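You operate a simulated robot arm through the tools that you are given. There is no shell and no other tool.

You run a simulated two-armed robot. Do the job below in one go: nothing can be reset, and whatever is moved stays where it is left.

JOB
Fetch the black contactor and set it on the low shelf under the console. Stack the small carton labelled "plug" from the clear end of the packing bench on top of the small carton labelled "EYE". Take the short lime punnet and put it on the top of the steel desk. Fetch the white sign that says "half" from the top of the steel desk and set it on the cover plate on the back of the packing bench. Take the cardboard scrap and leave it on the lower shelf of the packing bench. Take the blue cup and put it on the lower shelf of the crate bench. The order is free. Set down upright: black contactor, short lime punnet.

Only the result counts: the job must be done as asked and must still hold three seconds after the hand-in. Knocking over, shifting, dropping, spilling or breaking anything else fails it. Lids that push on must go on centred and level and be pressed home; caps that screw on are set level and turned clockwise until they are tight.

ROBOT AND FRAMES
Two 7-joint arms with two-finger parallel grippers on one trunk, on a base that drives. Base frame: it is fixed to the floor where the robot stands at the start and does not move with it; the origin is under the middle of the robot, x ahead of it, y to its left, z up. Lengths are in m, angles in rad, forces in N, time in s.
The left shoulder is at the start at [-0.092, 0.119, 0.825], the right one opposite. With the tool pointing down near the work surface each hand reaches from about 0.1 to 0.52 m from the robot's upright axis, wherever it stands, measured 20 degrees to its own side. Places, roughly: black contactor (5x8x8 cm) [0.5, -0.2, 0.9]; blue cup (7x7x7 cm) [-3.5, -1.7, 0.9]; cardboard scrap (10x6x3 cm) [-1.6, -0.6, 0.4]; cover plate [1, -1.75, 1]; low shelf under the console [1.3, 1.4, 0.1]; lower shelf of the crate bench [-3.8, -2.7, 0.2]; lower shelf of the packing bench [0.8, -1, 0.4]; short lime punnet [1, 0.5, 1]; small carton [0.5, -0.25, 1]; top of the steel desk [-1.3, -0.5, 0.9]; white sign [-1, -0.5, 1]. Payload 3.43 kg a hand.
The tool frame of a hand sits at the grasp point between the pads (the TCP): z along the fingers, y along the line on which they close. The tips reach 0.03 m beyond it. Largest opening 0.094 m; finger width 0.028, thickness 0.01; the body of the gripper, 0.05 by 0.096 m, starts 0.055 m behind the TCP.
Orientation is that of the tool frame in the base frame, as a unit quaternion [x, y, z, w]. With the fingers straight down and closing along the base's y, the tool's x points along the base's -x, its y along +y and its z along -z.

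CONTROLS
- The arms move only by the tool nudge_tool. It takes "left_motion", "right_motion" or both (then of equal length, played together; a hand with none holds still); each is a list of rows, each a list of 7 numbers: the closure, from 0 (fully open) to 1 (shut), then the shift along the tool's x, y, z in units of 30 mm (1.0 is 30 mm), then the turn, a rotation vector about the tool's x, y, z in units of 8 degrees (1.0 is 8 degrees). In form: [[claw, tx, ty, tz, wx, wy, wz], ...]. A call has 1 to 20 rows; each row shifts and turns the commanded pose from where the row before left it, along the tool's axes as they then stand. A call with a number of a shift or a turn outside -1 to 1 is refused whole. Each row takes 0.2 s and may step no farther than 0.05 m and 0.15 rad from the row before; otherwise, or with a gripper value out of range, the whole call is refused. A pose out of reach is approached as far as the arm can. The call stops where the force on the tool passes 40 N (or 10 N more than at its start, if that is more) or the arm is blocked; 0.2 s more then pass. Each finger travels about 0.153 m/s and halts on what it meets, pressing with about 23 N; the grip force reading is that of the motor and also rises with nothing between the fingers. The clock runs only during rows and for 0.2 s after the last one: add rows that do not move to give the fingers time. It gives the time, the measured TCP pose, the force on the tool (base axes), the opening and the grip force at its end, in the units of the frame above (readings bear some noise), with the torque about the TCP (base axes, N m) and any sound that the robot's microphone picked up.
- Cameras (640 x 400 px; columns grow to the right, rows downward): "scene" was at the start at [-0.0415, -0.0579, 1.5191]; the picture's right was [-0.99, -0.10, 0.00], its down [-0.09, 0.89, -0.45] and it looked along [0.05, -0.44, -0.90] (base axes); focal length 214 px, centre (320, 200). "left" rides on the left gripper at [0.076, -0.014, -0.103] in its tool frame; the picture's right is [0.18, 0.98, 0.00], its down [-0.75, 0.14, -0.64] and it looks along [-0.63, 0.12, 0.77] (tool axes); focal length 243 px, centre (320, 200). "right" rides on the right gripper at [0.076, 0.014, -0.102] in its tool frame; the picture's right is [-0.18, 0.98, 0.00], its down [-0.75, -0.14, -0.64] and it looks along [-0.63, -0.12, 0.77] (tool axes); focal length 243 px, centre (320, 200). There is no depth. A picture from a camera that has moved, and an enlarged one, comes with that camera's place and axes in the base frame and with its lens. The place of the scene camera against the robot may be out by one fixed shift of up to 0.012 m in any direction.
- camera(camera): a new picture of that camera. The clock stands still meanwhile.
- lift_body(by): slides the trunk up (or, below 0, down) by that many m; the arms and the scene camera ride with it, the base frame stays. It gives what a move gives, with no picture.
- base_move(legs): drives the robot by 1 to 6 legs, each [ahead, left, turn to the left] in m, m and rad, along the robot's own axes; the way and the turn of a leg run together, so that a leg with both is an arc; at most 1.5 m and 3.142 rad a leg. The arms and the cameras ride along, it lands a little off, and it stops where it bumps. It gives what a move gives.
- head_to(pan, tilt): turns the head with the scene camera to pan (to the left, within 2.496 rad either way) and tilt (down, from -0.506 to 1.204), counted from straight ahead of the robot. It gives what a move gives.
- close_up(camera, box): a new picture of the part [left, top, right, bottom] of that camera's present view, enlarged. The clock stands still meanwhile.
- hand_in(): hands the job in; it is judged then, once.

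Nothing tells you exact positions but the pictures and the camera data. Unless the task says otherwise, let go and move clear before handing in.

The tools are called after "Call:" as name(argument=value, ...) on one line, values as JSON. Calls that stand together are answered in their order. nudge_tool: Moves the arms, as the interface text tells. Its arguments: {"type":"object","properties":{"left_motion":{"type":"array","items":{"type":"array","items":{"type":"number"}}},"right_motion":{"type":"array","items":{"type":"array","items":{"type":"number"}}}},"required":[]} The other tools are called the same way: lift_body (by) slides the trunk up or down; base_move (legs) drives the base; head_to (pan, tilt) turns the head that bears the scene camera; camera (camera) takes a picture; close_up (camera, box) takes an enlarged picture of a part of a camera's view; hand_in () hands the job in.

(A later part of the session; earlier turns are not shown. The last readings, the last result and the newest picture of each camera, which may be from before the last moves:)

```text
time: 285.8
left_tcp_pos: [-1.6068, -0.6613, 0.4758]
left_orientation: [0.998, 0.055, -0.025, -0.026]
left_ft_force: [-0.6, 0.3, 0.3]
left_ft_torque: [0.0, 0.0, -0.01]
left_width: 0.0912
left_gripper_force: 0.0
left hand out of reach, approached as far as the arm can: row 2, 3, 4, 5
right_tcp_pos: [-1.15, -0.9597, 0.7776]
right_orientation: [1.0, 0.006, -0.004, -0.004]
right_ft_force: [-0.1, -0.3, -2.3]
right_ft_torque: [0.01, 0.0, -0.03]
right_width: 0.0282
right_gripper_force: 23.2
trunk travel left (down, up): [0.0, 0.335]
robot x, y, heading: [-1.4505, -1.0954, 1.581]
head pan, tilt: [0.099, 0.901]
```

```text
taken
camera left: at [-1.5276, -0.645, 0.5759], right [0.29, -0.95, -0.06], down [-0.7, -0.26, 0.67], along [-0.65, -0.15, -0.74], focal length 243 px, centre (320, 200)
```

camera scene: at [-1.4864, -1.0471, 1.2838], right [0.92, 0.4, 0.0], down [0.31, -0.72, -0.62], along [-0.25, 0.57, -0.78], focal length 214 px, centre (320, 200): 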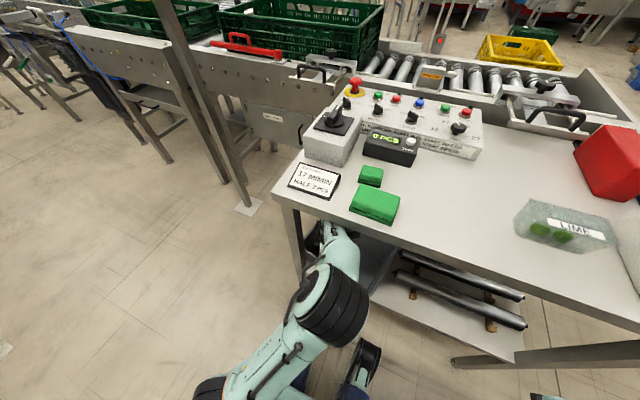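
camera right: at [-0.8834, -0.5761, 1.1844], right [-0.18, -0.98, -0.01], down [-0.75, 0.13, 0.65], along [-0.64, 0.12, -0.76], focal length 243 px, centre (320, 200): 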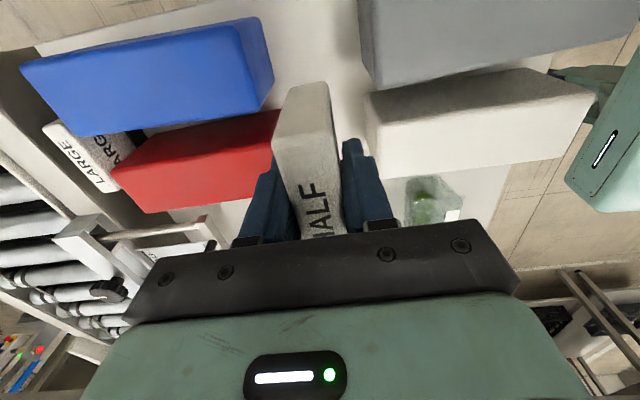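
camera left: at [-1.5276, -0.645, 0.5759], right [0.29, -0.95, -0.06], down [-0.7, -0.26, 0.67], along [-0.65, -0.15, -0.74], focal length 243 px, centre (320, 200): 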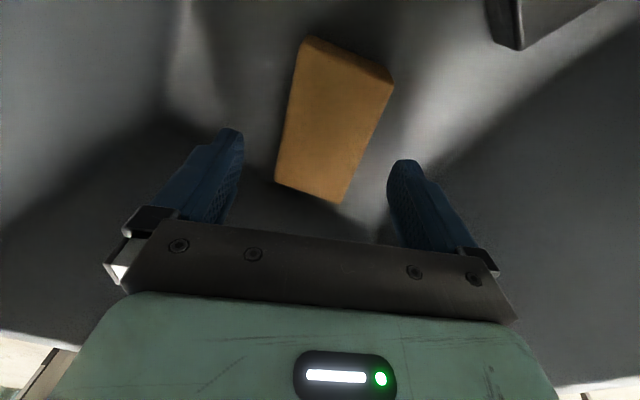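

Still limited by reach geometry; standing closer helps. I'll step the base ahead in two small increments, keeping the hand over the scrap.

Call:
base_move(legs=[[0.022, 0, 0]])

Call:
nudge_tool(left_motion=[[0.03, 0, 0.37, 0, 0, 0, 0], [0.03, 0, 0.37, 0.1, 0, 0, 0], [0.03, 0, 0, 0, 0, 0, 0]])

Call:
base_move(legs=[[0.022, 0, 0]])

Call:
nudge_tool(left_motion=[[0.03, 0, 0.37, 0, 0, 0, 0], [0.03, 0, 0.37, 0.2, 0, 0, 0], [0.03, 0, 0, 0.4, 0, 0, 0], [0.03, 0, 0, 0.4, 0, 0, 0], [0.03, 0, 0, 0.4, 0, 0, 0], [0.03, 0, 0, 0, 0, 0, 0]])

Call:
camera(camera="left")

```text
time: 286.6
left_tcp_pos: [-1.608, -0.64, 0.4759]
left_orientation: [0.998, 0.057, -0.025, -0.024]
left_ft_force: [0.8, 0.3, 0.6]
left_ft_torque: [-0.02, 0.02, -0.04]
left_width: 0.0912
left_gripper_force: 0.0
right_tcp_pos: [-1.1483, -0.9378, 0.778]
right_orientation: [1.0, 0.005, -0.003, -0.004]
right_ft_force: [0.1, 0.0, -1.3]
right_ft_torque: [0.0, -0.05, 0.02]
right_width: 0.0278
right_gripper_force: 22.9
trunk travel left (down, up): [0.0, 0.335]
robot x, y, heading: [-1.4527, -1.0688, 1.582]
head pan, tilt: [0.099, 0.901]
```

```text
time: 287.4
left_tcp_pos: [-1.6056, -0.6629, 0.473]
left_orientation: [0.998, 0.056, -0.025, -0.026]
left_ft_force: [-0.3, 0.3, -0.5]
left_ft_torque: [0.0, 0.04, 0.02]
left_width: 0.0914
left_gripper_force: 0.1
right_tcp_pos: [-1.1494, -0.9385, 0.7787]
right_orientation: [1.0, 0.007, -0.003, -0.004]
right_ft_force: [0.2, 0.3, -2.1]
right_ft_torque: [0.0, -0.01, -0.03]
right_width: 0.0279
right_gripper_force: 23.0
trunk travel left (down, up): [0.0, 0.335]
robot x, y, heading: [-1.4537, -1.0709, 1.578]
head pan, tilt: [0.099, 0.901]
```

```text
time: 288.2
left_tcp_pos: [-1.6054, -0.6393, 0.4721]
left_orientation: [0.998, 0.057, -0.025, -0.025]
left_ft_force: [0.4, -0.3, 0.3]
left_ft_torque: [-0.04, -0.04, 0.04]
left_width: 0.0912
left_gripper_force: 0.1
right_tcp_pos: [-1.1496, -0.916, 0.7773]
right_orientation: [1.0, 0.006, -0.002, -0.005]
right_ft_force: [0.0, -0.4, -1.9]
right_ft_torque: [-0.02, 0.01, -0.05]
right_width: 0.0282
right_gripper_force: 22.8
trunk travel left (down, up): [0.0, 0.335]
robot x, y, heading: [-1.4517, -1.0463, 1.58]
head pan, tilt: [0.099, 0.901]
```

```text
time: 289.1
left_tcp_pos: [-1.6047, -0.6592, 0.4569]
left_orientation: [0.998, 0.055, -0.025, -0.027]
left_ft_force: [0.9, -5.7, 14.1]
left_ft_torque: [-0.91, -0.24, -0.07]
left_width: 0.0938
left_gripper_force: 2.7
right_tcp_pos: [-1.1495, -0.9162, 0.7778]
right_orientation: [1.0, 0.005, -0.003, -0.005]
right_ft_force: [0.6, 0.9, -1.3]
right_ft_torque: [0.0, -0.01, -0.01]
right_width: 0.028
right_gripper_force: 22.9
trunk travel left (down, up): [0.0, 0.335]
robot x, y, heading: [-1.4481, -1.0467, 1.581]
head pan, tilt: [0.099, 0.901]
stopped in row 4 (left hand): the force on the tool passed its limit at 64 N (the readings are from after the stop); the commanded pose is now the measured one
```

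```text
taken
camera left: at [-1.5244, -0.643, 0.5571], right [0.29, -0.96, -0.06], down [-0.7, -0.26, 0.67], along [-0.65, -0.15, -0.74], focal length 243 px, centre (320, 200)
```

left: 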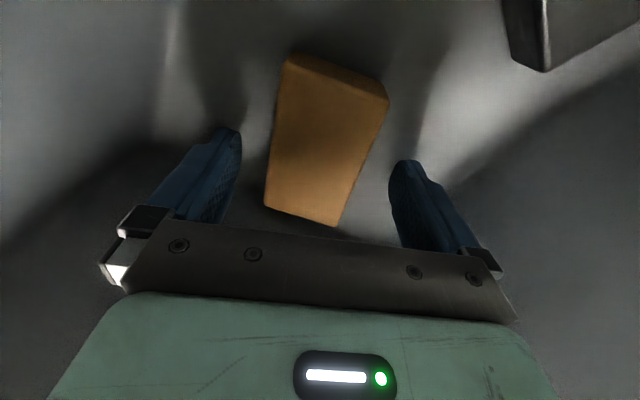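

Contact at TCP z≈0.457 – probably the fingertips on the bin floor. Ease up 3 mm and try closing on the scrap.

Call:
nudge_tool(left_motion=[[0.03, 0, 0, -0.12, 0, 0, 0], [0.25, 0, 0, 0, 0, 0, 0], [0.5, 0, 0, 0, 0, 0, 0], [0.8, 0, 0, 0, 0, 0, 0], [1, 0, 0, 0, 0, 0, 0], [1, 0, 0, 0, 0, 0, 0]])

Call:
camera(camera="left")

```text
time: 290.5
left_tcp_pos: [-1.6041, -0.6595, 0.4595]
left_orientation: [0.998, 0.056, -0.024, -0.026]
left_ft_force: [-0.2, 0.1, 0.9]
left_ft_torque: [-0.06, -0.02, -0.01]
left_width: 0.0483
left_gripper_force: 23.2
right_tcp_pos: [-1.1492, -0.9154, 0.7788]
right_orientation: [1.0, 0.006, -0.004, -0.005]
right_ft_force: [-0.3, 0.3, -0.5]
right_ft_torque: [0.0, 0.02, -0.04]
right_width: 0.028
right_gripper_force: 23.0
trunk travel left (down, up): [0.0, 0.335]
robot x, y, heading: [-1.4493, -1.0485, 1.583]
head pan, tilt: [0.099, 0.901]
```

```text
taken
camera left: at [-1.5245, -0.643, 0.5597], right [0.29, -0.95, -0.06], down [-0.7, -0.26, 0.67], along [-0.65, -0.15, -0.74], focal length 243 px, centre (320, 200)
```

left: 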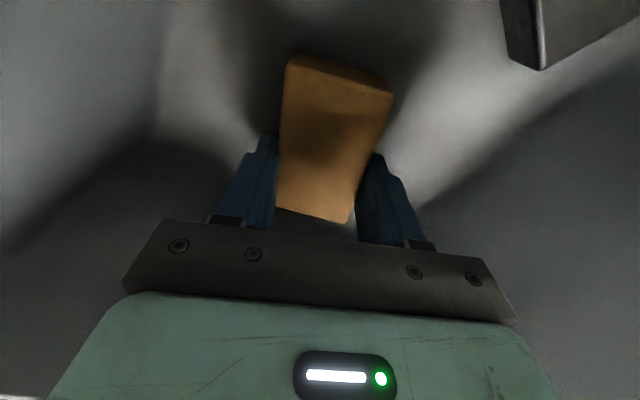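

Gripped (4.8 cm wide). Lift slowly a few centimetres and check.

Call:
nudge_tool(left_motion=[[1, 0, 0, -0.15, 0, 0, 0], [1, 0, 0, -0.25, 0, 0, 0], [1, 0, 0, -0.3, 0, 0, 0], [1, 0, 0, -0.3, 0, 0, 0], [1, 0, 0, -0.3, 0, 0, 0], [1, 0, 0, 0, 0, 0, 0]])

Call:
camera(camera="left")

```text
time: 291.9
left_tcp_pos: [-1.6021, -0.6627, 0.4983]
left_orientation: [0.998, 0.056, -0.024, -0.026]
left_ft_force: [0.4, -0.1, -0.8]
left_ft_torque: [-0.02, -0.01, -0.01]
left_width: 0.0483
left_gripper_force: 23.2
right_tcp_pos: [-1.1488, -0.9155, 0.7783]
right_orientation: [1.0, 0.006, -0.004, -0.004]
right_ft_force: [-0.1, 0.0, -1.6]
right_ft_torque: [-0.02, -0.01, 0.03]
right_width: 0.0279
right_gripper_force: 23.0
trunk travel left (down, up): [0.0, 0.335]
robot x, y, heading: [-1.4528, -1.0483, 1.583]
head pan, tilt: [0.099, 0.901]
```

```text
taken
camera left: at [-1.5224, -0.6449, 0.5985], right [0.29, -0.95, -0.06], down [-0.7, -0.26, 0.67], along [-0.65, -0.15, -0.74], focal length 243 px, centre (320, 200)
```

left: 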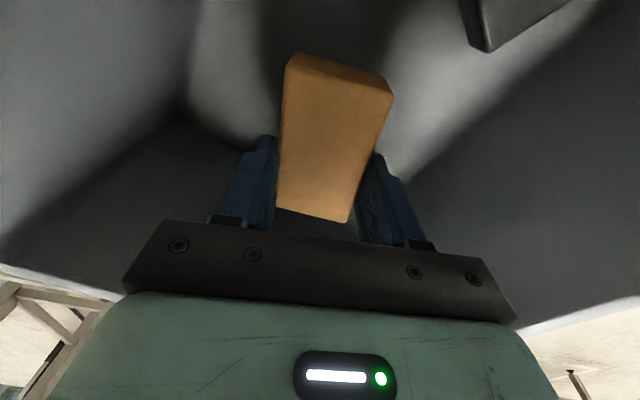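

Secure. Now tilt the hand outward again while inside the bin, rising a little, in two careful stages.

Call:
nudge_tool(left_motion=[[1, 0, -0.03, -0.2, 0.7, 0, 0], [1, 0, -0.05, -0.2, 0.7, 0, 0], [1, 0, -0.08, -0.2, 0.7, 0, 0], [1, 0, 0, 0, 0, 0, 0]])

Call:
camera(camera="left")

Call:
camera(camera="scene")

```text
time: 292.9
left_tcp_pos: [-1.5973, -0.6718, 0.5118]
left_orientation: [0.985, 0.044, -0.037, -0.165]
left_ft_force: [1.0, -13.9, -13.1]
left_ft_torque: [1.34, 0.32, -0.11]
left_width: 0.048
left_gripper_force: 23.1
right_tcp_pos: [-1.1484, -0.9224, 0.7795]
right_orientation: [1.0, 0.006, -0.004, -0.008]
right_ft_force: [-0.5, -1.3, -1.5]
right_ft_torque: [0.15, -0.03, -0.02]
right_width: 0.0279
right_gripper_force: 22.9
trunk travel left (down, up): [0.0, 0.335]
robot x, y, heading: [-1.4472, -1.0477, 1.584]
head pan, tilt: [0.099, 0.901]
```

```text
taken
camera left: at [-1.513, -0.6847, 0.6089], right [0.26, -0.91, -0.33], down [-0.68, -0.41, 0.6], along [-0.69, 0.07, -0.72], focal length 243 px, centre (320, 200)
```

left: 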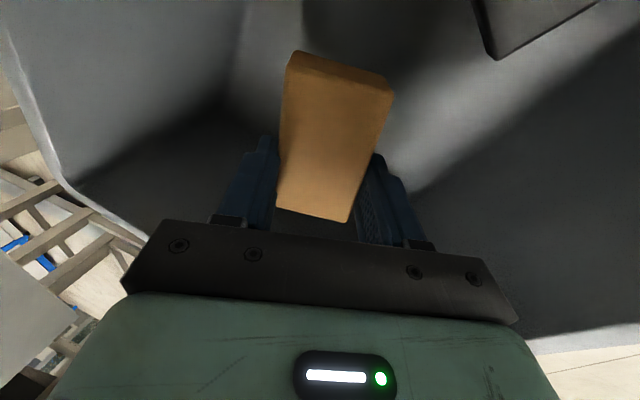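

```text
taken
camera scene: at [-1.4627, -0.9728, 1.2837], right [0.99, 0.11, 0.0], down [0.09, -0.78, -0.63], along [-0.07, 0.62, -0.78], focal length 214 px, centre (320, 200)
```

scene: 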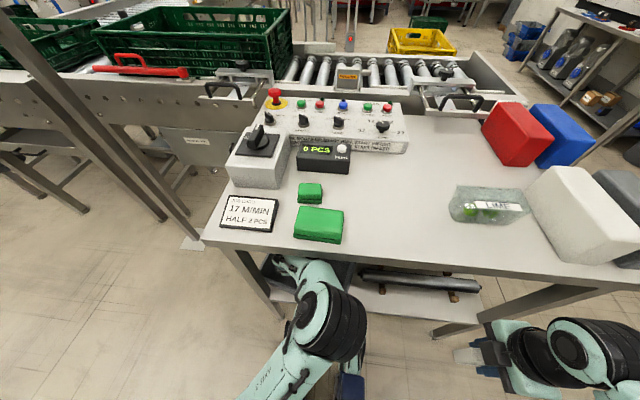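

Something pushes the hand down and back (about 14 N) at the gripper's upper side, likely the structure under the desk. I'll go on tilting without rising and see if it relaxes.

Call:
nudge_tool(left_motion=[[1, 0, 0.05, 0.25, 0.3, 0, 0], [1, 0, 0, 0, 0, 0, 0]])

Call:
nudge_tool(left_motion=[[1, 0, 0, 0.1, 0.6, 0, 0], [1, 0, 0, 0, 0, 0, 0]])

Call:
close_up(camera="scene", box=[200, 220, 400, 345])

```text
time: 293.5
left_tcp_pos: [-1.5904, -0.6614, 0.5168]
left_orientation: [0.978, 0.043, -0.033, -0.2]
left_ft_force: [0.0, -0.8, -0.8]
left_ft_torque: [-0.01, -0.01, -0.02]
left_width: 0.0482
left_gripper_force: 23.0
right_tcp_pos: [-1.1447, -0.9229, 0.778]
right_orientation: [1.0, 0.006, -0.006, -0.01]
right_ft_force: [-0.1, -0.2, -1.0]
right_ft_torque: [-0.02, -0.03, 0.0]
right_width: 0.028
right_gripper_force: 23.1
trunk travel left (down, up): [0.0, 0.335]
robot x, y, heading: [-1.4485, -1.0475, 1.585]
head pan, tilt: [0.099, 0.901]
```

```text
time: 294.1
left_tcp_pos: [-1.6067, -0.6582, 0.5084]
left_orientation: [0.97, 0.052, -0.036, -0.236]
left_ft_force: [0.9, 0.8, 0.5]
left_ft_torque: [-0.11, 0.08, 0.02]
left_width: 0.0481
left_gripper_force: 22.7
right_tcp_pos: [-1.1515, -0.9179, 0.7779]
right_orientation: [1.0, 0.007, -0.003, -0.006]
right_ft_force: [0.7, -0.3, -0.5]
right_ft_torque: [-0.03, 0.02, -0.04]
right_width: 0.0282
right_gripper_force: 23.3
trunk travel left (down, up): [0.0, 0.335]
robot x, y, heading: [-1.4514, -1.0486, 1.581]
head pan, tilt: [0.099, 0.901]
```

```text
3.20 times, centred on (300, 282) of scene
camera zoom: at [-1.4669, -0.9671, 1.2833], right [0.99, 0.11, 0.0], down [0.09, -0.78, -0.62], along [-0.07, 0.62, -0.78], focal length 686 px, centre (384, -64)
```

zoom: 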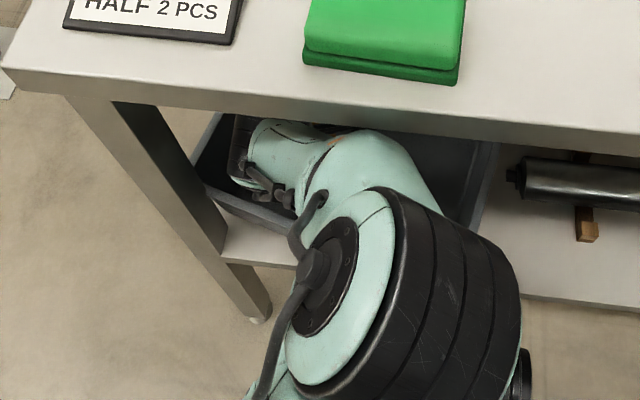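

Relaxed. Continue raising with more tilt.

Call:
nudge_tool(left_motion=[[1, 0, -0.2, -0.35, 0.4, 0, 0], [1, 0, -0.2, -0.35, 0.4, 0, 0], [1, 0, -0.2, -0.35, 0.4, 0, 0], [1, 0, 0, 0, 0, 0, 0]])

Call:
camera(camera="left")

```text
time: 295.1
left_tcp_pos: [-1.6004, -0.6567, 0.5432]
left_orientation: [0.947, 0.046, -0.04, -0.314]
left_ft_force: [0.2, 0.6, 0.3]
left_ft_torque: [0.01, -0.04, 0.02]
left_width: 0.0479
left_gripper_force: 22.7
right_tcp_pos: [-1.1483, -0.9162, 0.7788]
right_orientation: [1.0, 0.006, -0.003, -0.005]
right_ft_force: [-0.4, 0.7, -1.1]
right_ft_torque: [-0.01, -0.01, -0.02]
right_width: 0.0281
right_gripper_force: 23.1
trunk travel left (down, up): [0.0, 0.335]
robot x, y, heading: [-1.4479, -1.0521, 1.582]
head pan, tilt: [0.099, 0.901]
```

```text
taken
camera left: at [-1.5149, -0.6985, 0.6309], right [0.24, -0.76, -0.6], down [-0.67, -0.58, 0.46], along [-0.7, 0.29, -0.65], focal length 243 px, centre (320, 200)
```

left: 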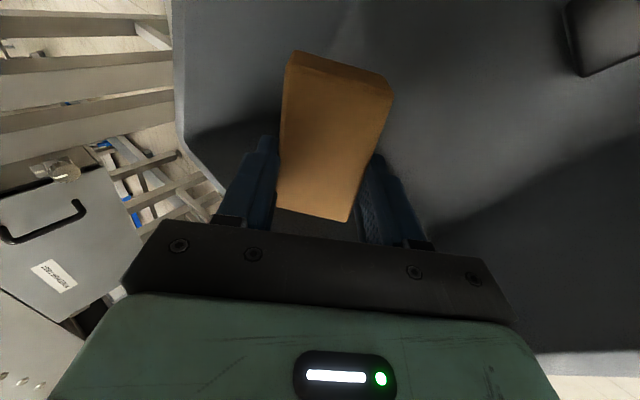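

Now rise and back out over the rim in small steps.

Call:
nudge_tool(left_motion=[[1, 0, -0.33, -0.44, 0, 0, 0], [1, 0, -0.33, -0.44, 0, 0, 0], [1, 0, -0.33, -0.44, 0, 0, 0], [1, 0, 0, 0, 0, 0, 0]])

Call:
nudge_tool(left_motion=[[1, 0, 0.0, -0.5, 0, 0, 0], [1, 0, 0.1, -0.5, 0, 0, 0], [1, 0, 0.15, -0.5, 0, 0, 0], [1, 0, 0.2, -0.5, 0, 0, 0], [1, 0, 0, 0, 0, 0, 0]])

Call:
camera(camera="left")

Call:
camera(camera="scene")

```text
time: 296.1
left_tcp_pos: [-1.5978, -0.6573, 0.5929]
left_orientation: [0.948, 0.046, -0.038, -0.314]
left_ft_force: [1.2, 0.2, 0.6]
left_ft_torque: [-0.02, -0.02, 0.0]
left_width: 0.0479
left_gripper_force: 22.7
right_tcp_pos: [-1.1495, -0.9164, 0.778]
right_orientation: [1.0, 0.005, -0.004, -0.004]
right_ft_force: [0.3, -0.8, -1.7]
right_ft_torque: [0.01, -0.03, -0.01]
right_width: 0.028
right_gripper_force: 23.2
trunk travel left (down, up): [0.0, 0.335]
robot x, y, heading: [-1.4535, -1.049, 1.577]
head pan, tilt: [0.099, 0.901]
```

```text
time: 297.3
left_tcp_pos: [-1.5913, -0.7029, 0.6324]
left_orientation: [0.947, 0.047, -0.039, -0.315]
left_ft_force: [0.2, -0.1, -0.6]
left_ft_torque: [0.0, 0.03, 0.02]
left_width: 0.0481
left_gripper_force: 23.1
right_tcp_pos: [-1.1496, -0.9158, 0.7787]
right_orientation: [1.0, 0.006, -0.004, -0.004]
right_ft_force: [-0.4, 0.3, -0.9]
right_ft_torque: [0.03, 0.0, -0.01]
right_width: 0.0279
right_gripper_force: 23.7
trunk travel left (down, up): [0.0, 0.335]
robot x, y, heading: [-1.4512, -1.0471, 1.58]
head pan, tilt: [0.099, 0.901]
```

```text
taken
camera left: at [-1.5056, -0.7452, 0.7199], right [0.24, -0.76, -0.6], down [-0.67, -0.58, 0.46], along [-0.7, 0.29, -0.66], focal length 243 px, centre (320, 200)
```

left: 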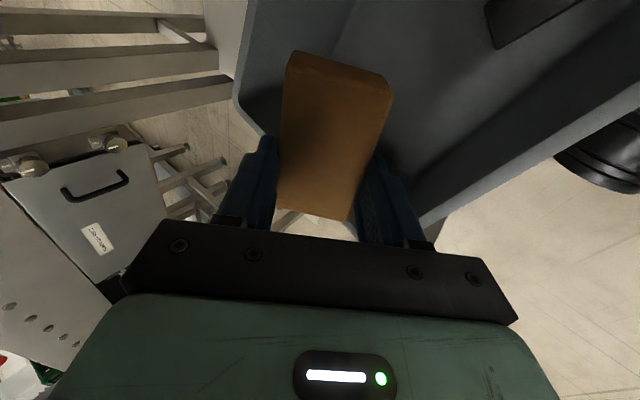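

```text
taken
camera scene: at [-1.4638, -0.9637, 1.2831], right [0.99, 0.11, 0.0], down [0.09, -0.78, -0.62], along [-0.07, 0.62, -0.78], focal length 214 px, centre (320, 200)
```

scene: 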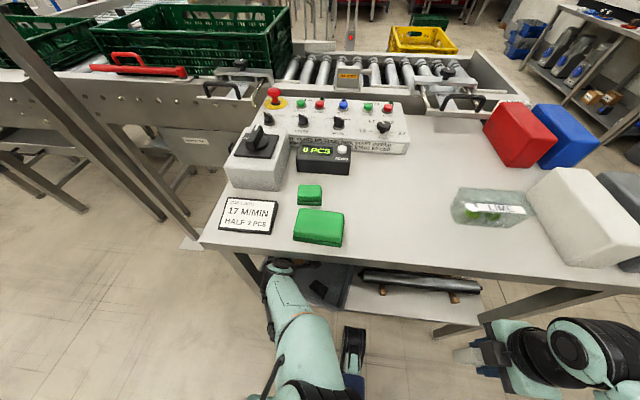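

Clear of the rim. Back the base out now, then inspect the bin's position from a distance.

Call:
base_move(legs=[[-0.3, 0, 0]])

Call:
head_to(pan=0.3, tilt=0.7)

Call:
camera(camera="scene")

Call:
close_up(camera="scene", box=[230, 180, 430, 305])

```text
time: 299.3
left_tcp_pos: [-1.5868, -1.0045, 0.6331]
left_orientation: [0.947, 0.045, -0.039, -0.314]
left_ft_force: [-0.4, -0.2, -1.3]
left_ft_torque: [0.0, 0.01, 0.02]
left_width: 0.048
left_gripper_force: 22.8
right_tcp_pos: [-1.1464, -1.2176, 0.7796]
right_orientation: [1.0, 0.006, -0.004, -0.005]
right_ft_force: [0.5, -0.4, -1.6]
right_ft_torque: [0.02, 0.02, 0.0]
right_width: 0.0278
right_gripper_force: 22.7
trunk travel left (down, up): [0.0, 0.335]
robot x, y, heading: [-1.4483, -1.3503, 1.58]
head pan, tilt: [0.099, 0.901]
```

```text
time: 300.1
left_tcp_pos: [-1.5877, -1.0037, 0.6332]
left_orientation: [0.947, 0.045, -0.039, -0.314]
left_ft_force: [0.1, -0.6, -0.1]
left_ft_torque: [-0.01, -0.02, 0.01]
left_width: 0.048
left_gripper_force: 23.4
right_tcp_pos: [-1.1469, -1.217, 0.7775]
right_orientation: [1.0, 0.006, -0.004, -0.004]
right_ft_force: [-0.4, 1.2, -1.9]
right_ft_torque: [0.01, -0.02, 0.03]
right_width: 0.0281
right_gripper_force: 23.3
trunk travel left (down, up): [0.0, 0.335]
robot x, y, heading: [-1.4541, -1.3471, 1.58]
head pan, tilt: [0.3, 0.7]
```

```text
taken
camera scene: at [-1.4784, -1.2586, 1.2992], right [0.95, 0.3, 0.0], down [0.2, -0.61, -0.76], along [-0.23, 0.73, -0.64], focal length 214 px, centre (320, 200)
```

scene: 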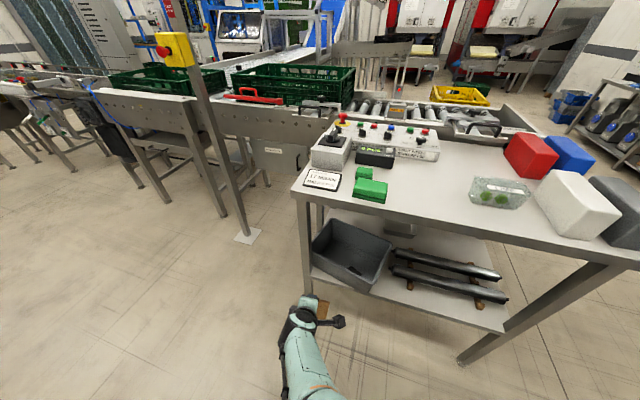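

```text
3.20 times, centred on (330, 242) of scene
camera zoom: at [-1.4784, -1.2586, 1.2992], right [0.95, 0.3, 0.0], down [0.2, -0.61, -0.76], along [-0.23, 0.73, -0.64], focal length 686 px, centre (288, 64)
```

zoom: 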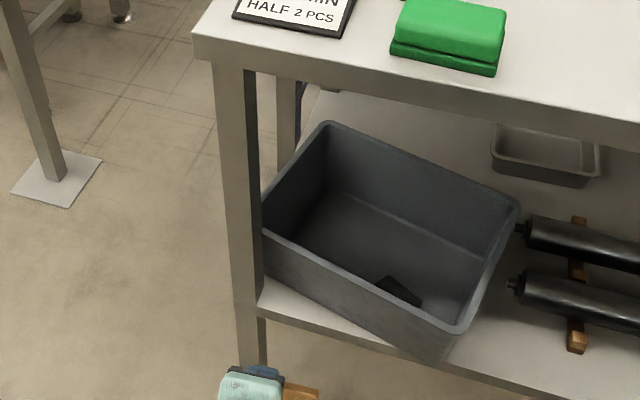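

The bin pivoted about its front-left corner by about -13°; I'll return with empty hands to turn it back. Now carry the sign and scrap to the packing bench: drive right along the aisle, raise the trunk, and turn to face it.

Call:
base_move(legs=[[0, -1.2, 0]])

Call:
lift_body(by=0.3)

Call:
base_move(legs=[[0, 0, -1.58]])

Call:
head_to(pan=0.0, tilt=0.7)

Call:
camera(camera="scene")

Call:
head_to(pan=-0.7, tilt=0.5)

Call:
camera(camera="scene")

```text
time: 310.9
left_tcp_pos: [-0.3852, -0.9894, 0.6331]
left_orientation: [0.948, 0.048, -0.04, -0.313]
left_ft_force: [0.4, 0.5, -0.2]
left_ft_torque: [0.01, 0.03, 0.0]
left_width: 0.0479
left_gripper_force: 23.0
right_tcp_pos: [0.0575, -1.1991, 0.778]
right_orientation: [1.0, 0.009, -0.004, -0.005]
right_ft_force: [0.8, 0.1, -0.7]
right_ft_torque: [0.01, 0.03, 0.02]
right_width: 0.028
right_gripper_force: 22.9
trunk travel left (down, up): [0.0, 0.335]
robot x, y, heading: [-0.2429, -1.334, 1.587]
head pan, tilt: [0.3, 0.7]
```

```text
time: 313.9
left_tcp_pos: [-0.3861, -0.9918, 0.932]
left_orientation: [0.947, 0.049, -0.04, -0.314]
left_ft_force: [0.2, 0.2, -0.8]
left_ft_torque: [-0.02, -0.02, -0.05]
left_width: 0.0478
left_gripper_force: 22.9
right_tcp_pos: [0.0578, -1.2008, 1.0781]
right_orientation: [1.0, 0.009, -0.003, -0.005]
right_ft_force: [-0.6, 0.2, -1.8]
right_ft_torque: [0.02, -0.02, -0.02]
right_width: 0.0281
right_gripper_force: 23.0
trunk travel left (down, up): [-0.3, 0.035]
robot x, y, heading: [-0.2425, -1.3347, 1.588]
head pan, tilt: [0.3, 0.7]
```

```text
time: 318.1
left_tcp_pos: [0.101, -1.1931, 0.9329]
left_orientation: [0.703, -0.637, 0.194, -0.25]
left_ft_force: [0.0, 0.4, -0.8]
left_ft_torque: [-0.01, -0.02, 0.0]
left_width: 0.0479
left_gripper_force: 23.0
right_tcp_pos: [-0.111, -1.636, 1.0789]
right_orientation: [0.713, -0.701, 0.001, -0.005]
right_ft_force: [-0.4, 0.3, -1.2]
right_ft_torque: [0.0, 0.0, 0.02]
right_width: 0.0279
right_gripper_force: 22.7
trunk travel left (down, up): [-0.3, 0.035]
robot x, y, heading: [-0.2429, -1.3343, 0.011]
head pan, tilt: [0.3, 0.7]
```

```text
time: 318.9
left_tcp_pos: [0.1002, -1.1933, 0.9319]
left_orientation: [0.704, -0.636, 0.195, -0.25]
left_ft_force: [0.5, -0.1, -0.6]
left_ft_torque: [0.0, 0.0, 0.0]
left_width: 0.048
left_gripper_force: 23.3
right_tcp_pos: [-0.1104, -1.6358, 1.0787]
right_orientation: [0.713, -0.701, 0.001, -0.006]
right_ft_force: [0.1, 0.0, -1.4]
right_ft_torque: [0.0, 0.0, 0.0]
right_width: 0.0282
right_gripper_force: 23.0
trunk travel left (down, up): [-0.3, 0.035]
robot x, y, heading: [-0.2443, -1.3338, 0.011]
head pan, tilt: [0.0, 0.7]
```

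```text
taken
camera scene: at [-0.2074, -1.3292, 1.6041], right [0.01, -1.0, 0.0], down [-0.64, -0.01, -0.76], along [0.76, 0.01, -0.64], focal length 214 px, centre (320, 200)
```

scene: 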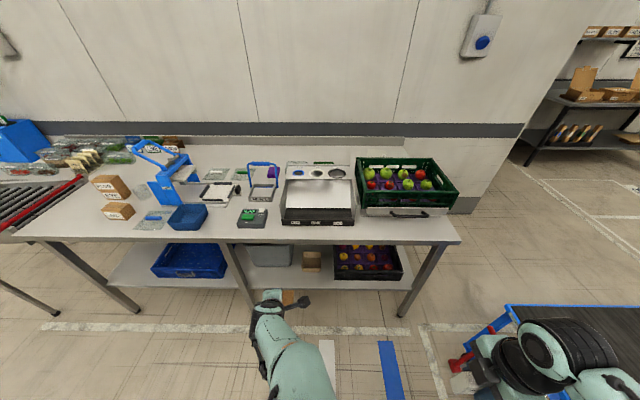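

```text
time: 320.0
left_tcp_pos: [0.1004, -1.1942, 0.9318]
left_orientation: [0.703, -0.637, 0.194, -0.249]
left_ft_force: [-0.3, 0.0, -0.7]
left_ft_torque: [-0.04, 0.02, 0.02]
left_width: 0.0482
left_gripper_force: 22.6
right_tcp_pos: [-0.1109, -1.6352, 1.0781]
right_orientation: [0.713, -0.701, 0.001, -0.006]
right_ft_force: [0.1, 0.3, -1.9]
right_ft_torque: [0.03, -0.03, -0.03]
right_width: 0.0282
right_gripper_force: 23.2
trunk travel left (down, up): [-0.3, 0.035]
robot x, y, heading: [-0.2481, -1.3357, 0.009]
head pan, tilt: [-0.7, 0.499]
```

```text
taken
camera scene: at [-0.2218, -1.3881, 1.6218], right [-0.63, -0.77, 0.0], down [-0.37, 0.3, -0.88], along [0.68, -0.56, -0.48], focal length 214 px, centre (320, 200)
```

scene: 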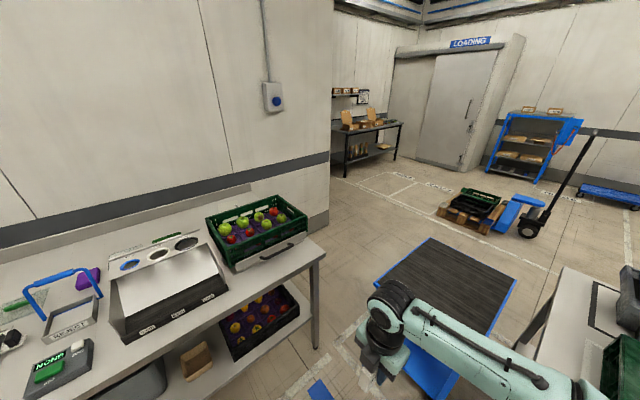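

The cover plate must be reached from the bench's right end, but a blue trolley stands near there. Let me look at the gap more carefully.

Call:
head_to(pan=-0.9, tilt=0.8)

Call:
camera(camera="scene")

Call:
head_to(pan=-1.6, tilt=0.6)

Call:
camera(camera="scene")

```text
time: 320.8
left_tcp_pos: [0.0993, -1.1935, 0.9317]
left_orientation: [0.704, -0.636, 0.194, -0.249]
left_ft_force: [0.6, -0.3, -0.3]
left_ft_torque: [0.01, 0.0, 0.03]
left_width: 0.048
left_gripper_force: 22.9
right_tcp_pos: [-0.1105, -1.6353, 1.0783]
right_orientation: [0.713, -0.701, 0.001, -0.005]
right_ft_force: [0.4, 0.8, -1.1]
right_ft_torque: [-0.02, 0.01, -0.03]
right_width: 0.028
right_gripper_force: 23.2
trunk travel left (down, up): [-0.3, 0.035]
robot x, y, heading: [-0.2507, -1.3339, 0.011]
head pan, tilt: [-0.901, 0.799]
```

```text
taken
camera scene: at [-0.2413, -1.393, 1.5959], right [-0.78, -0.63, 0.0], down [-0.45, 0.56, -0.7], along [0.44, -0.54, -0.72], focal length 214 px, centre (320, 200)
```

scene: 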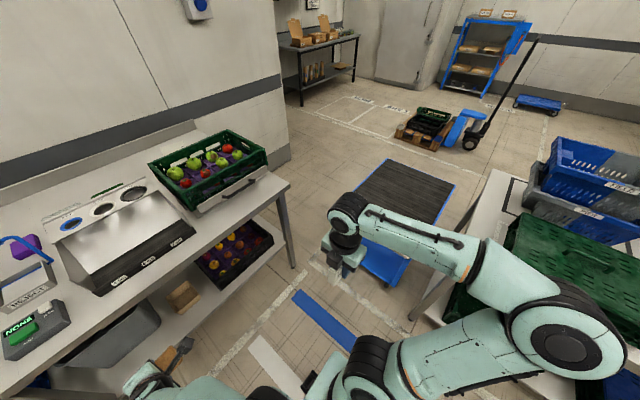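

```text
time: 321.8
left_tcp_pos: [0.1003, -1.1934, 0.9326]
left_orientation: [0.703, -0.637, 0.195, -0.25]
left_ft_force: [-0.9, -0.6, -0.5]
left_ft_torque: [0.01, 0.02, 0.03]
left_width: 0.048
left_gripper_force: 22.5
right_tcp_pos: [-0.1095, -1.6352, 1.0788]
right_orientation: [0.713, -0.702, 0.0, -0.005]
right_ft_force: [0.3, 0.6, -0.7]
right_ft_torque: [0.03, 0.02, 0.01]
right_width: 0.028
right_gripper_force: 22.9
trunk travel left (down, up): [-0.3, 0.035]
robot x, y, heading: [-0.2424, -1.3335, 0.011]
head pan, tilt: [-1.6, 0.6]
```

```text
taken
camera scene: at [-0.2936, -1.4188, 1.6127], right [-1.0, 0.02, 0.0], down [0.01, 0.57, -0.82], along [-0.01, -0.82, -0.57], focal length 214 px, centre (320, 200)
```

scene: 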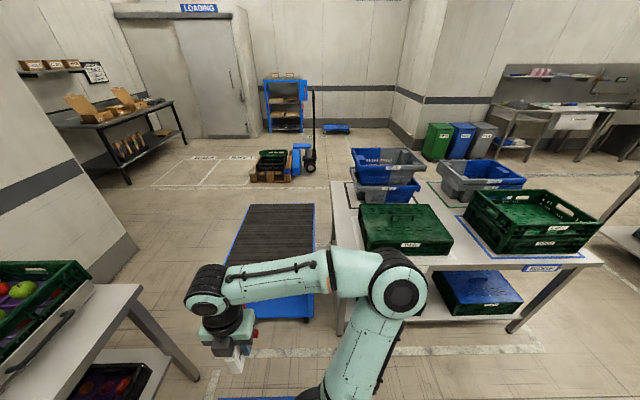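

The trolley does block the direct way (I'll go round for the sign). First the scrap: drive along the packing bench to y≈-0.33 where the lower shelf looked empty.

Call:
base_move(legs=[[0, 1.0, -0.011]])

Call:
lift_body(by=-0.3)

Call:
head_to(pan=0.2, tilt=0.7)

Call:
camera(camera="scene")

Call:
camera(camera="left")

```text
time: 331.0
left_tcp_pos: [0.1001, -0.1925, 0.9328]
left_orientation: [0.697, -0.644, 0.196, -0.248]
left_ft_force: [-0.6, -0.3, 0.6]
left_ft_torque: [0.03, 0.0, 0.01]
left_width: 0.0477
left_gripper_force: 23.2
right_tcp_pos: [-0.1204, -0.6319, 1.0776]
right_orientation: [-0.705, 0.709, -0.001, 0.006]
right_ft_force: [0.7, -1.1, -1.8]
right_ft_torque: [-0.01, 0.03, 0.03]
right_width: 0.0281
right_gripper_force: 22.9
trunk travel left (down, up): [-0.3, 0.035]
robot x, y, heading: [-0.2476, -0.3257, -0.009]
head pan, tilt: [-1.6, 0.6]
```

```text
time: 334.0
left_tcp_pos: [0.099, -0.192, 0.6324]
left_orientation: [0.697, -0.644, 0.196, -0.249]
left_ft_force: [0.4, 0.1, 0.5]
left_ft_torque: [0.01, -0.02, 0.03]
left_width: 0.0478
left_gripper_force: 23.1
right_tcp_pos: [-0.1192, -0.6315, 0.7784]
right_orientation: [-0.705, 0.709, -0.001, 0.006]
right_ft_force: [0.3, -0.3, -0.9]
right_ft_torque: [0.0, 0.01, -0.03]
right_width: 0.0281
right_gripper_force: 22.6
trunk travel left (down, up): [0.0, 0.335]
robot x, y, heading: [-0.2474, -0.3266, -0.006]
head pan, tilt: [-1.6, 0.6]
```

```text
time: 335.8
left_tcp_pos: [0.0989, -0.1944, 0.6316]
left_orientation: [0.697, -0.644, 0.197, -0.248]
left_ft_force: [-0.4, -0.2, -0.4]
left_ft_torque: [0.0, 0.03, 0.01]
left_width: 0.0481
left_gripper_force: 22.7
right_tcp_pos: [-0.1199, -0.6313, 0.7783]
right_orientation: [-0.705, 0.709, 0.0, 0.005]
right_ft_force: [0.2, 0.2, -1.9]
right_ft_torque: [-0.02, 0.05, -0.01]
right_width: 0.028
right_gripper_force: 22.7
trunk travel left (down, up): [0.0, 0.335]
robot x, y, heading: [-0.2442, -0.3306, -0.007]
head pan, tilt: [0.201, 0.7]
```

```text
taken
camera scene: at [-0.1623, -0.3073, 1.2993], right [0.19, -0.98, 0.0], down [-0.63, -0.12, -0.76], along [0.75, 0.15, -0.64], focal length 214 px, centre (320, 200)
```

scene: 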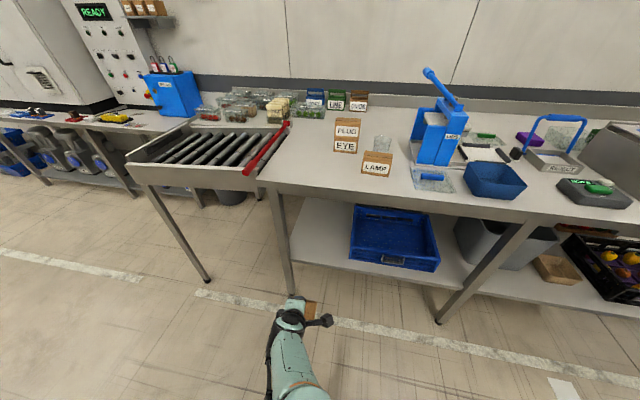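

```text
taken
camera left: at [0.0586, -0.2791, 0.7198], right [-0.77, -0.23, -0.6], down [-0.56, 0.68, 0.46], along [0.3, 0.69, -0.65], focal length 243 px, centre (320, 200)
```

left: 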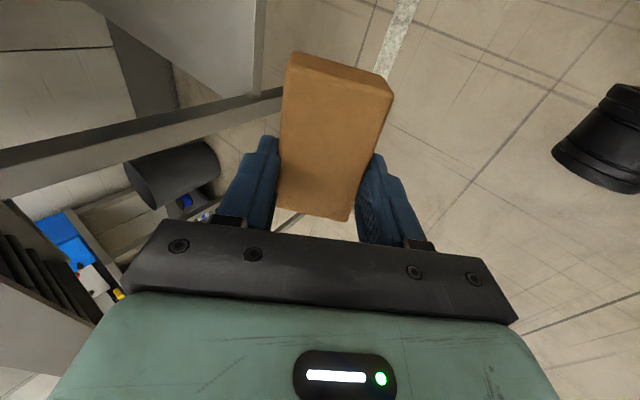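

The shelf between the left leg and the blue crate is free (y from about -0.07 to -0.31). I'll lower the hand to z≈0.50 first, then drive in under the bench top.

Call:
nudge_tool(left_motion=[[1, 0.025, 0.325, 0.434, 0, 0, 0], [1, 0.025, 0.325, 0.434, 0, 0, 0], [1, 0.025, 0.325, 0.434, 0, 0, 0], [1, 0.025, 0.325, 0.434, 0, 0, 0], [1, 0.025, 0.325, 0.434, 0, 0, 0], [1, 0.025, 0.325, 0.434, 0, 0, 0], [1, 0.025, 0.325, 0.434, 0, 0, 0], [1, 0.025, 0.325, 0.434, 0, 0, 0], [1, 0, 0, 0, 0, 0, 0]])

Call:
base_move(legs=[[0.2, 0, 0.007]])

Call:
camera(camera="scene")

Call:
camera(camera="left")

```text
time: 337.8
left_tcp_pos: [0.0994, -0.1926, 0.5029]
left_orientation: [0.697, -0.644, 0.197, -0.248]
left_ft_force: [0.0, 0.5, 0.5]
left_ft_torque: [-0.01, 0.01, 0.03]
left_width: 0.0479
left_gripper_force: 23.2
right_tcp_pos: [-0.1204, -0.6312, 0.7791]
right_orientation: [-0.705, 0.709, 0.0, 0.006]
right_ft_force: [0.1, 0.2, -1.0]
right_ft_torque: [-0.03, -0.01, -0.02]
right_width: 0.0279
right_gripper_force: 23.0
trunk travel left (down, up): [0.0, 0.335]
robot x, y, heading: [-0.2463, -0.3278, -0.007]
head pan, tilt: [0.201, 0.7]
```

```text
time: 339.4
left_tcp_pos: [0.2971, -0.1925, 0.5021]
left_orientation: [0.7, -0.641, 0.195, -0.249]
left_ft_force: [-0.1, -0.3, 0.5]
left_ft_torque: [-0.03, 0.0, -0.02]
left_width: 0.0477
left_gripper_force: 22.9
right_tcp_pos: [0.0811, -0.6324, 0.7778]
right_orientation: [0.708, -0.706, 0.001, -0.006]
right_ft_force: [-0.3, -0.8, -0.8]
right_ft_torque: [-0.04, -0.01, 0.02]
right_width: 0.028
right_gripper_force: 22.9
trunk travel left (down, up): [0.0, 0.335]
robot x, y, heading: [-0.0519, -0.3271, 0.004]
head pan, tilt: [0.201, 0.7]
```

```text
taken
camera scene: at [0.0356, -0.3072, 1.2993], right [0.2, -0.98, 0.0], down [-0.63, -0.13, -0.76], along [0.75, 0.15, -0.64], focal length 214 px, centre (320, 200)
```

scene: 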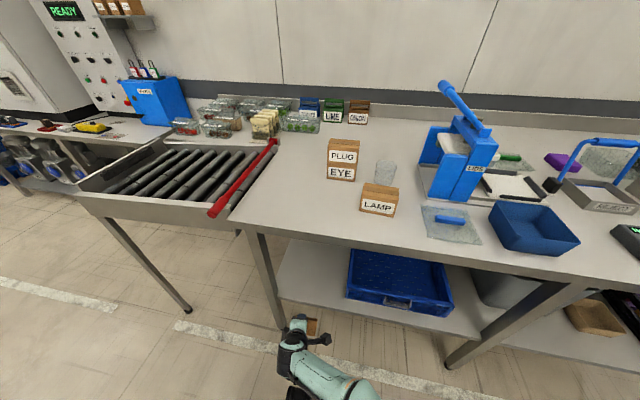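

```text
taken
camera left: at [0.2554, -0.2777, 0.5901], right [-0.77, -0.24, -0.6], down [-0.57, 0.68, 0.46], along [0.29, 0.7, -0.66], focal length 243 px, centre (320, 200)
```

left: 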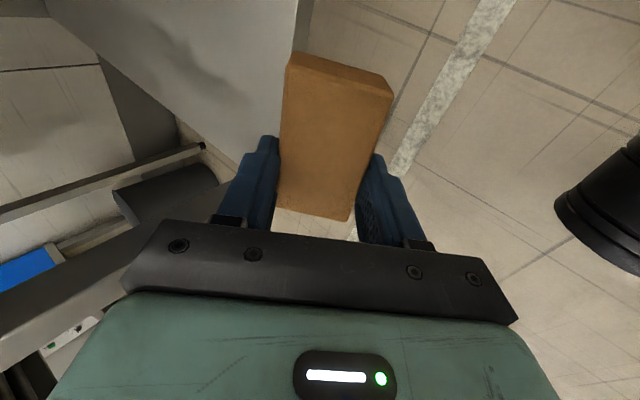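

The path into the shelf is clear. Drive ahead 0.17 m.

Call:
base_move(legs=[[0.17, 0, 0]])

Call:
camera(camera="left")

Call:
camera(camera="scene")

```text
time: 340.8
left_tcp_pos: [0.466, -0.1921, 0.5029]
left_orientation: [0.701, -0.64, 0.195, -0.249]
left_ft_force: [0.2, 0.7, 0.0]
left_ft_torque: [-0.01, 0.01, -0.03]
left_width: 0.048
left_gripper_force: 23.2
right_tcp_pos: [0.2505, -0.6309, 0.7789]
right_orientation: [0.709, -0.705, 0.0, -0.006]
right_ft_force: [1.3, 0.0, -1.2]
right_ft_torque: [0.0, 0.01, 0.01]
right_width: 0.0281
right_gripper_force: 23.2
trunk travel left (down, up): [0.0, 0.335]
robot x, y, heading: [0.1185, -0.3272, 0.004]
head pan, tilt: [0.201, 0.7]
```

```text
taken
camera left: at [0.4245, -0.2772, 0.5901], right [-0.77, -0.24, -0.6], down [-0.57, 0.68, 0.46], along [0.29, 0.7, -0.66], focal length 243 px, centre (320, 200)
```

left: 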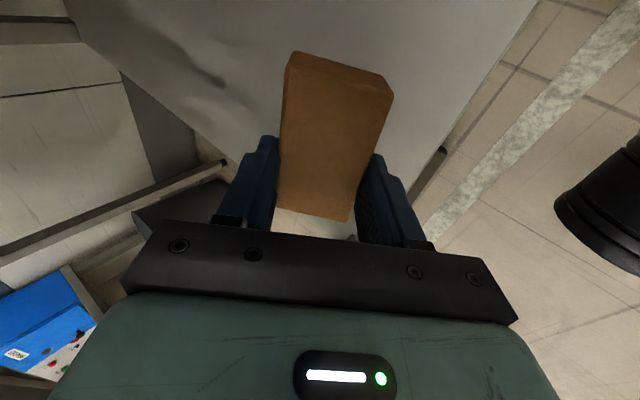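

```text
taken
camera scene: at [0.2048, -0.3069, 1.2993], right [0.2, -0.98, 0.0], down [-0.63, -0.13, -0.76], along [0.75, 0.15, -0.64], focal length 214 px, centre (320, 200)
```

scene: 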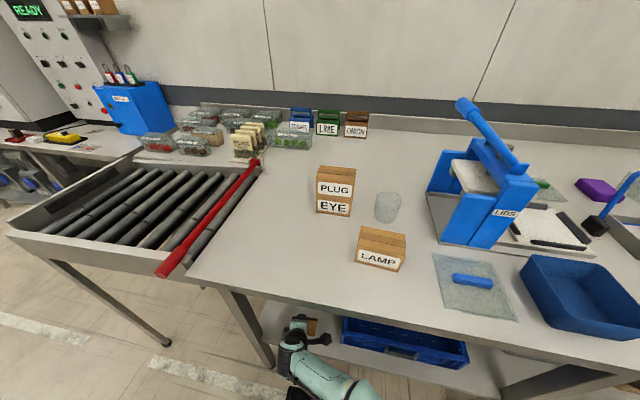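

The shelf's front edge is at x≈0.43, so I need to go further in: extend to x≈0.51 while straightening the hand to about 15°.

Call:
nudge_tool(left_motion=[[1, 0, -0.27, 0.48, -0.9, 0, 0], [1, 0, -0.32, 0.44, -0.9, 0, 0], [1, 0, -0.37, 0.4, -0.9, 0, 0], [1, 0, 0, 0, 0, 0, 0]])

Call:
camera(camera="left")

```text
time: 341.8
left_tcp_pos: [0.5095, -0.1854, 0.4825]
left_orientation: [0.734, -0.666, 0.072, -0.112]
left_ft_force: [-0.6, -0.5, -0.7]
left_ft_torque: [0.03, 0.0, 0.03]
left_width: 0.0478
left_gripper_force: 23.0
right_tcp_pos: [0.2502, -0.6305, 0.7788]
right_orientation: [0.708, -0.706, 0.0, -0.006]
right_ft_force: [0.6, 0.3, -0.4]
right_ft_torque: [0.01, 0.02, 0.01]
right_width: 0.0279
right_gripper_force: 22.7
trunk travel left (down, up): [0.0, 0.335]
robot x, y, heading: [0.1171, -0.3294, 0.003]
head pan, tilt: [0.201, 0.7]
```

```text
taken
camera left: at [0.5055, -0.2683, 0.5817], right [-0.93, -0.27, -0.27], down [-0.38, 0.69, 0.62], along [0.02, 0.67, -0.74], focal length 243 px, centre (320, 200)
```

left: 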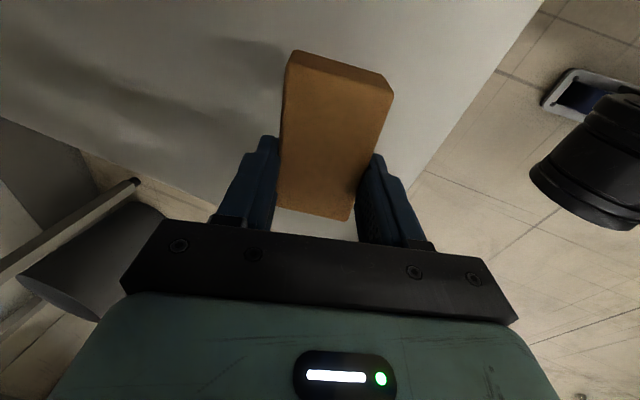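

Scrap is well over the shelf. Straighten a bit more and lower until contact.

Call:
nudge_tool(left_motion=[[1, 0, 0, 0.2, -0.6, 0, 0], [1, 0, 0, 0.2, -0.5, 0, 0], [1, 0, 0, 0.15, 0, 0, 0], [1, 0, 0, 0.15, 0, 0, 0], [1, 0, 0, 0, 0, 0, 0]])

Call:
nudge_tool(left_motion=[[1, 0, 0, 0.12, 0, 0, 0], [1, 0, 0, 0.12, 0, 0, 0], [1, 0, 0, 0, 0, 0, 0]])

Call:
camera(camera="left")

```text
time: 343.0
left_tcp_pos: [0.51, -0.1852, 0.4642]
left_orientation: [0.74, -0.669, 0.022, -0.059]
left_ft_force: [-0.2, -0.6, -0.2]
left_ft_torque: [0.0, 0.01, -0.02]
left_width: 0.0479
left_gripper_force: 23.2
right_tcp_pos: [0.247, -0.632, 0.7789]
right_orientation: [0.709, -0.705, 0.002, -0.007]
right_ft_force: [0.8, 0.9, -1.0]
right_ft_torque: [0.02, 0.01, 0.03]
right_width: 0.0282
right_gripper_force: 23.2
trunk travel left (down, up): [0.0, 0.335]
robot x, y, heading: [0.1211, -0.3309, -0.003]
head pan, tilt: [0.201, 0.7]
```

```text
time: 343.8
left_tcp_pos: [0.5128, -0.1834, 0.4563]
left_orientation: [0.741, -0.669, 0.021, -0.058]
left_ft_force: [0.3, 0.5, 0.3]
left_ft_torque: [0.01, -0.01, 0.0]
left_width: 0.0477
left_gripper_force: 23.2
right_tcp_pos: [0.2474, -0.6303, 0.7788]
right_orientation: [0.708, -0.706, 0.002, -0.007]
right_ft_force: [0.1, -0.2, -1.5]
right_ft_torque: [0.02, 0.0, 0.0]
right_width: 0.028
right_gripper_force: 23.1
trunk travel left (down, up): [0.0, 0.335]
robot x, y, heading: [0.1201, -0.3262, 0.001]
head pan, tilt: [0.201, 0.7]
```

```text
taken
camera left: at [0.5243, -0.2648, 0.5562], right [-0.95, -0.28, -0.12], down [-0.29, 0.7, 0.66], along [-0.1, 0.66, -0.75], focal length 243 px, centre (320, 200)
```

left: 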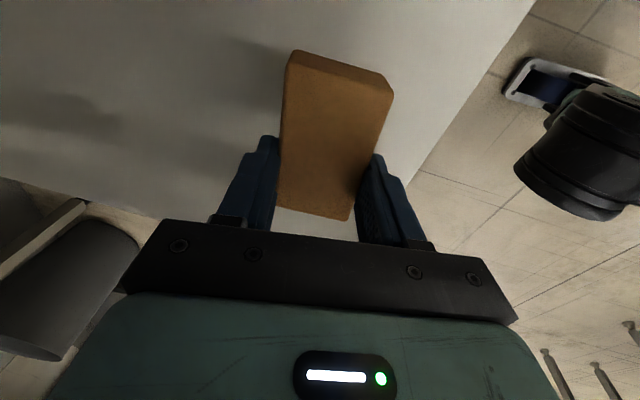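

No contact yet; continue down in small steps.

Call:
nudge_tool(left_motion=[[1, 0, 0, 0.15, 0, 0, 0], [1, 0, 0, 0.15, 0, 0, 0], [1, 0, 0, 0.15, 0, 0, 0], [1, 0, 0, 0, 0, 0, 0]])

Call:
nudge_tool(left_motion=[[1, 0, 0, 0.15, 0, 0, 0], [1, 0, 0, 0.15, 0, 0, 0], [1, 0, 0, 0.15, 0, 0, 0], [1, 0, 0, 0, 0, 0, 0]])

Call:
camera(camera="left")

```text
time: 344.8
left_tcp_pos: [0.5153, -0.1828, 0.4405]
left_orientation: [0.74, -0.67, 0.022, -0.058]
left_ft_force: [-0.8, 0.0, 0.1]
left_ft_torque: [0.01, 0.0, 0.01]
left_width: 0.0479
left_gripper_force: 23.1
right_tcp_pos: [0.2493, -0.6308, 0.7779]
right_orientation: [0.708, -0.706, 0.001, -0.006]
right_ft_force: [0.3, 0.2, -1.2]
right_ft_torque: [0.0, 0.02, 0.04]
right_width: 0.0277
right_gripper_force: 23.2
trunk travel left (down, up): [0.0, 0.335]
robot x, y, heading: [0.117, -0.3247, 0.002]
head pan, tilt: [0.201, 0.7]
```

```text
time: 345.8
left_tcp_pos: [0.5161, -0.1828, 0.4294]
left_orientation: [0.741, -0.669, 0.021, -0.056]
left_ft_force: [0.0, -0.3, -0.1]
left_ft_torque: [0.03, 0.03, 0.02]
left_width: 0.0482
left_gripper_force: 22.9
right_tcp_pos: [0.2496, -0.6314, 0.778]
right_orientation: [0.708, -0.706, 0.001, -0.006]
right_ft_force: [-0.3, -0.1, -0.3]
right_ft_torque: [-0.01, 0.0, -0.01]
right_width: 0.0278
right_gripper_force: 23.0
trunk travel left (down, up): [0.0, 0.335]
robot x, y, heading: [0.1182, -0.3291, -0.003]
head pan, tilt: [0.201, 0.7]
```

```text
taken
camera left: at [0.5287, -0.2632, 0.528], right [-0.95, -0.28, -0.12], down [-0.29, 0.7, 0.66], along [-0.1, 0.66, -0.75], focal length 243 px, centre (320, 200)
```

left: 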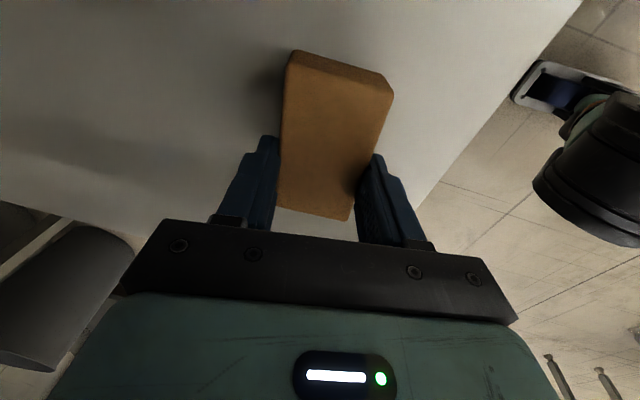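

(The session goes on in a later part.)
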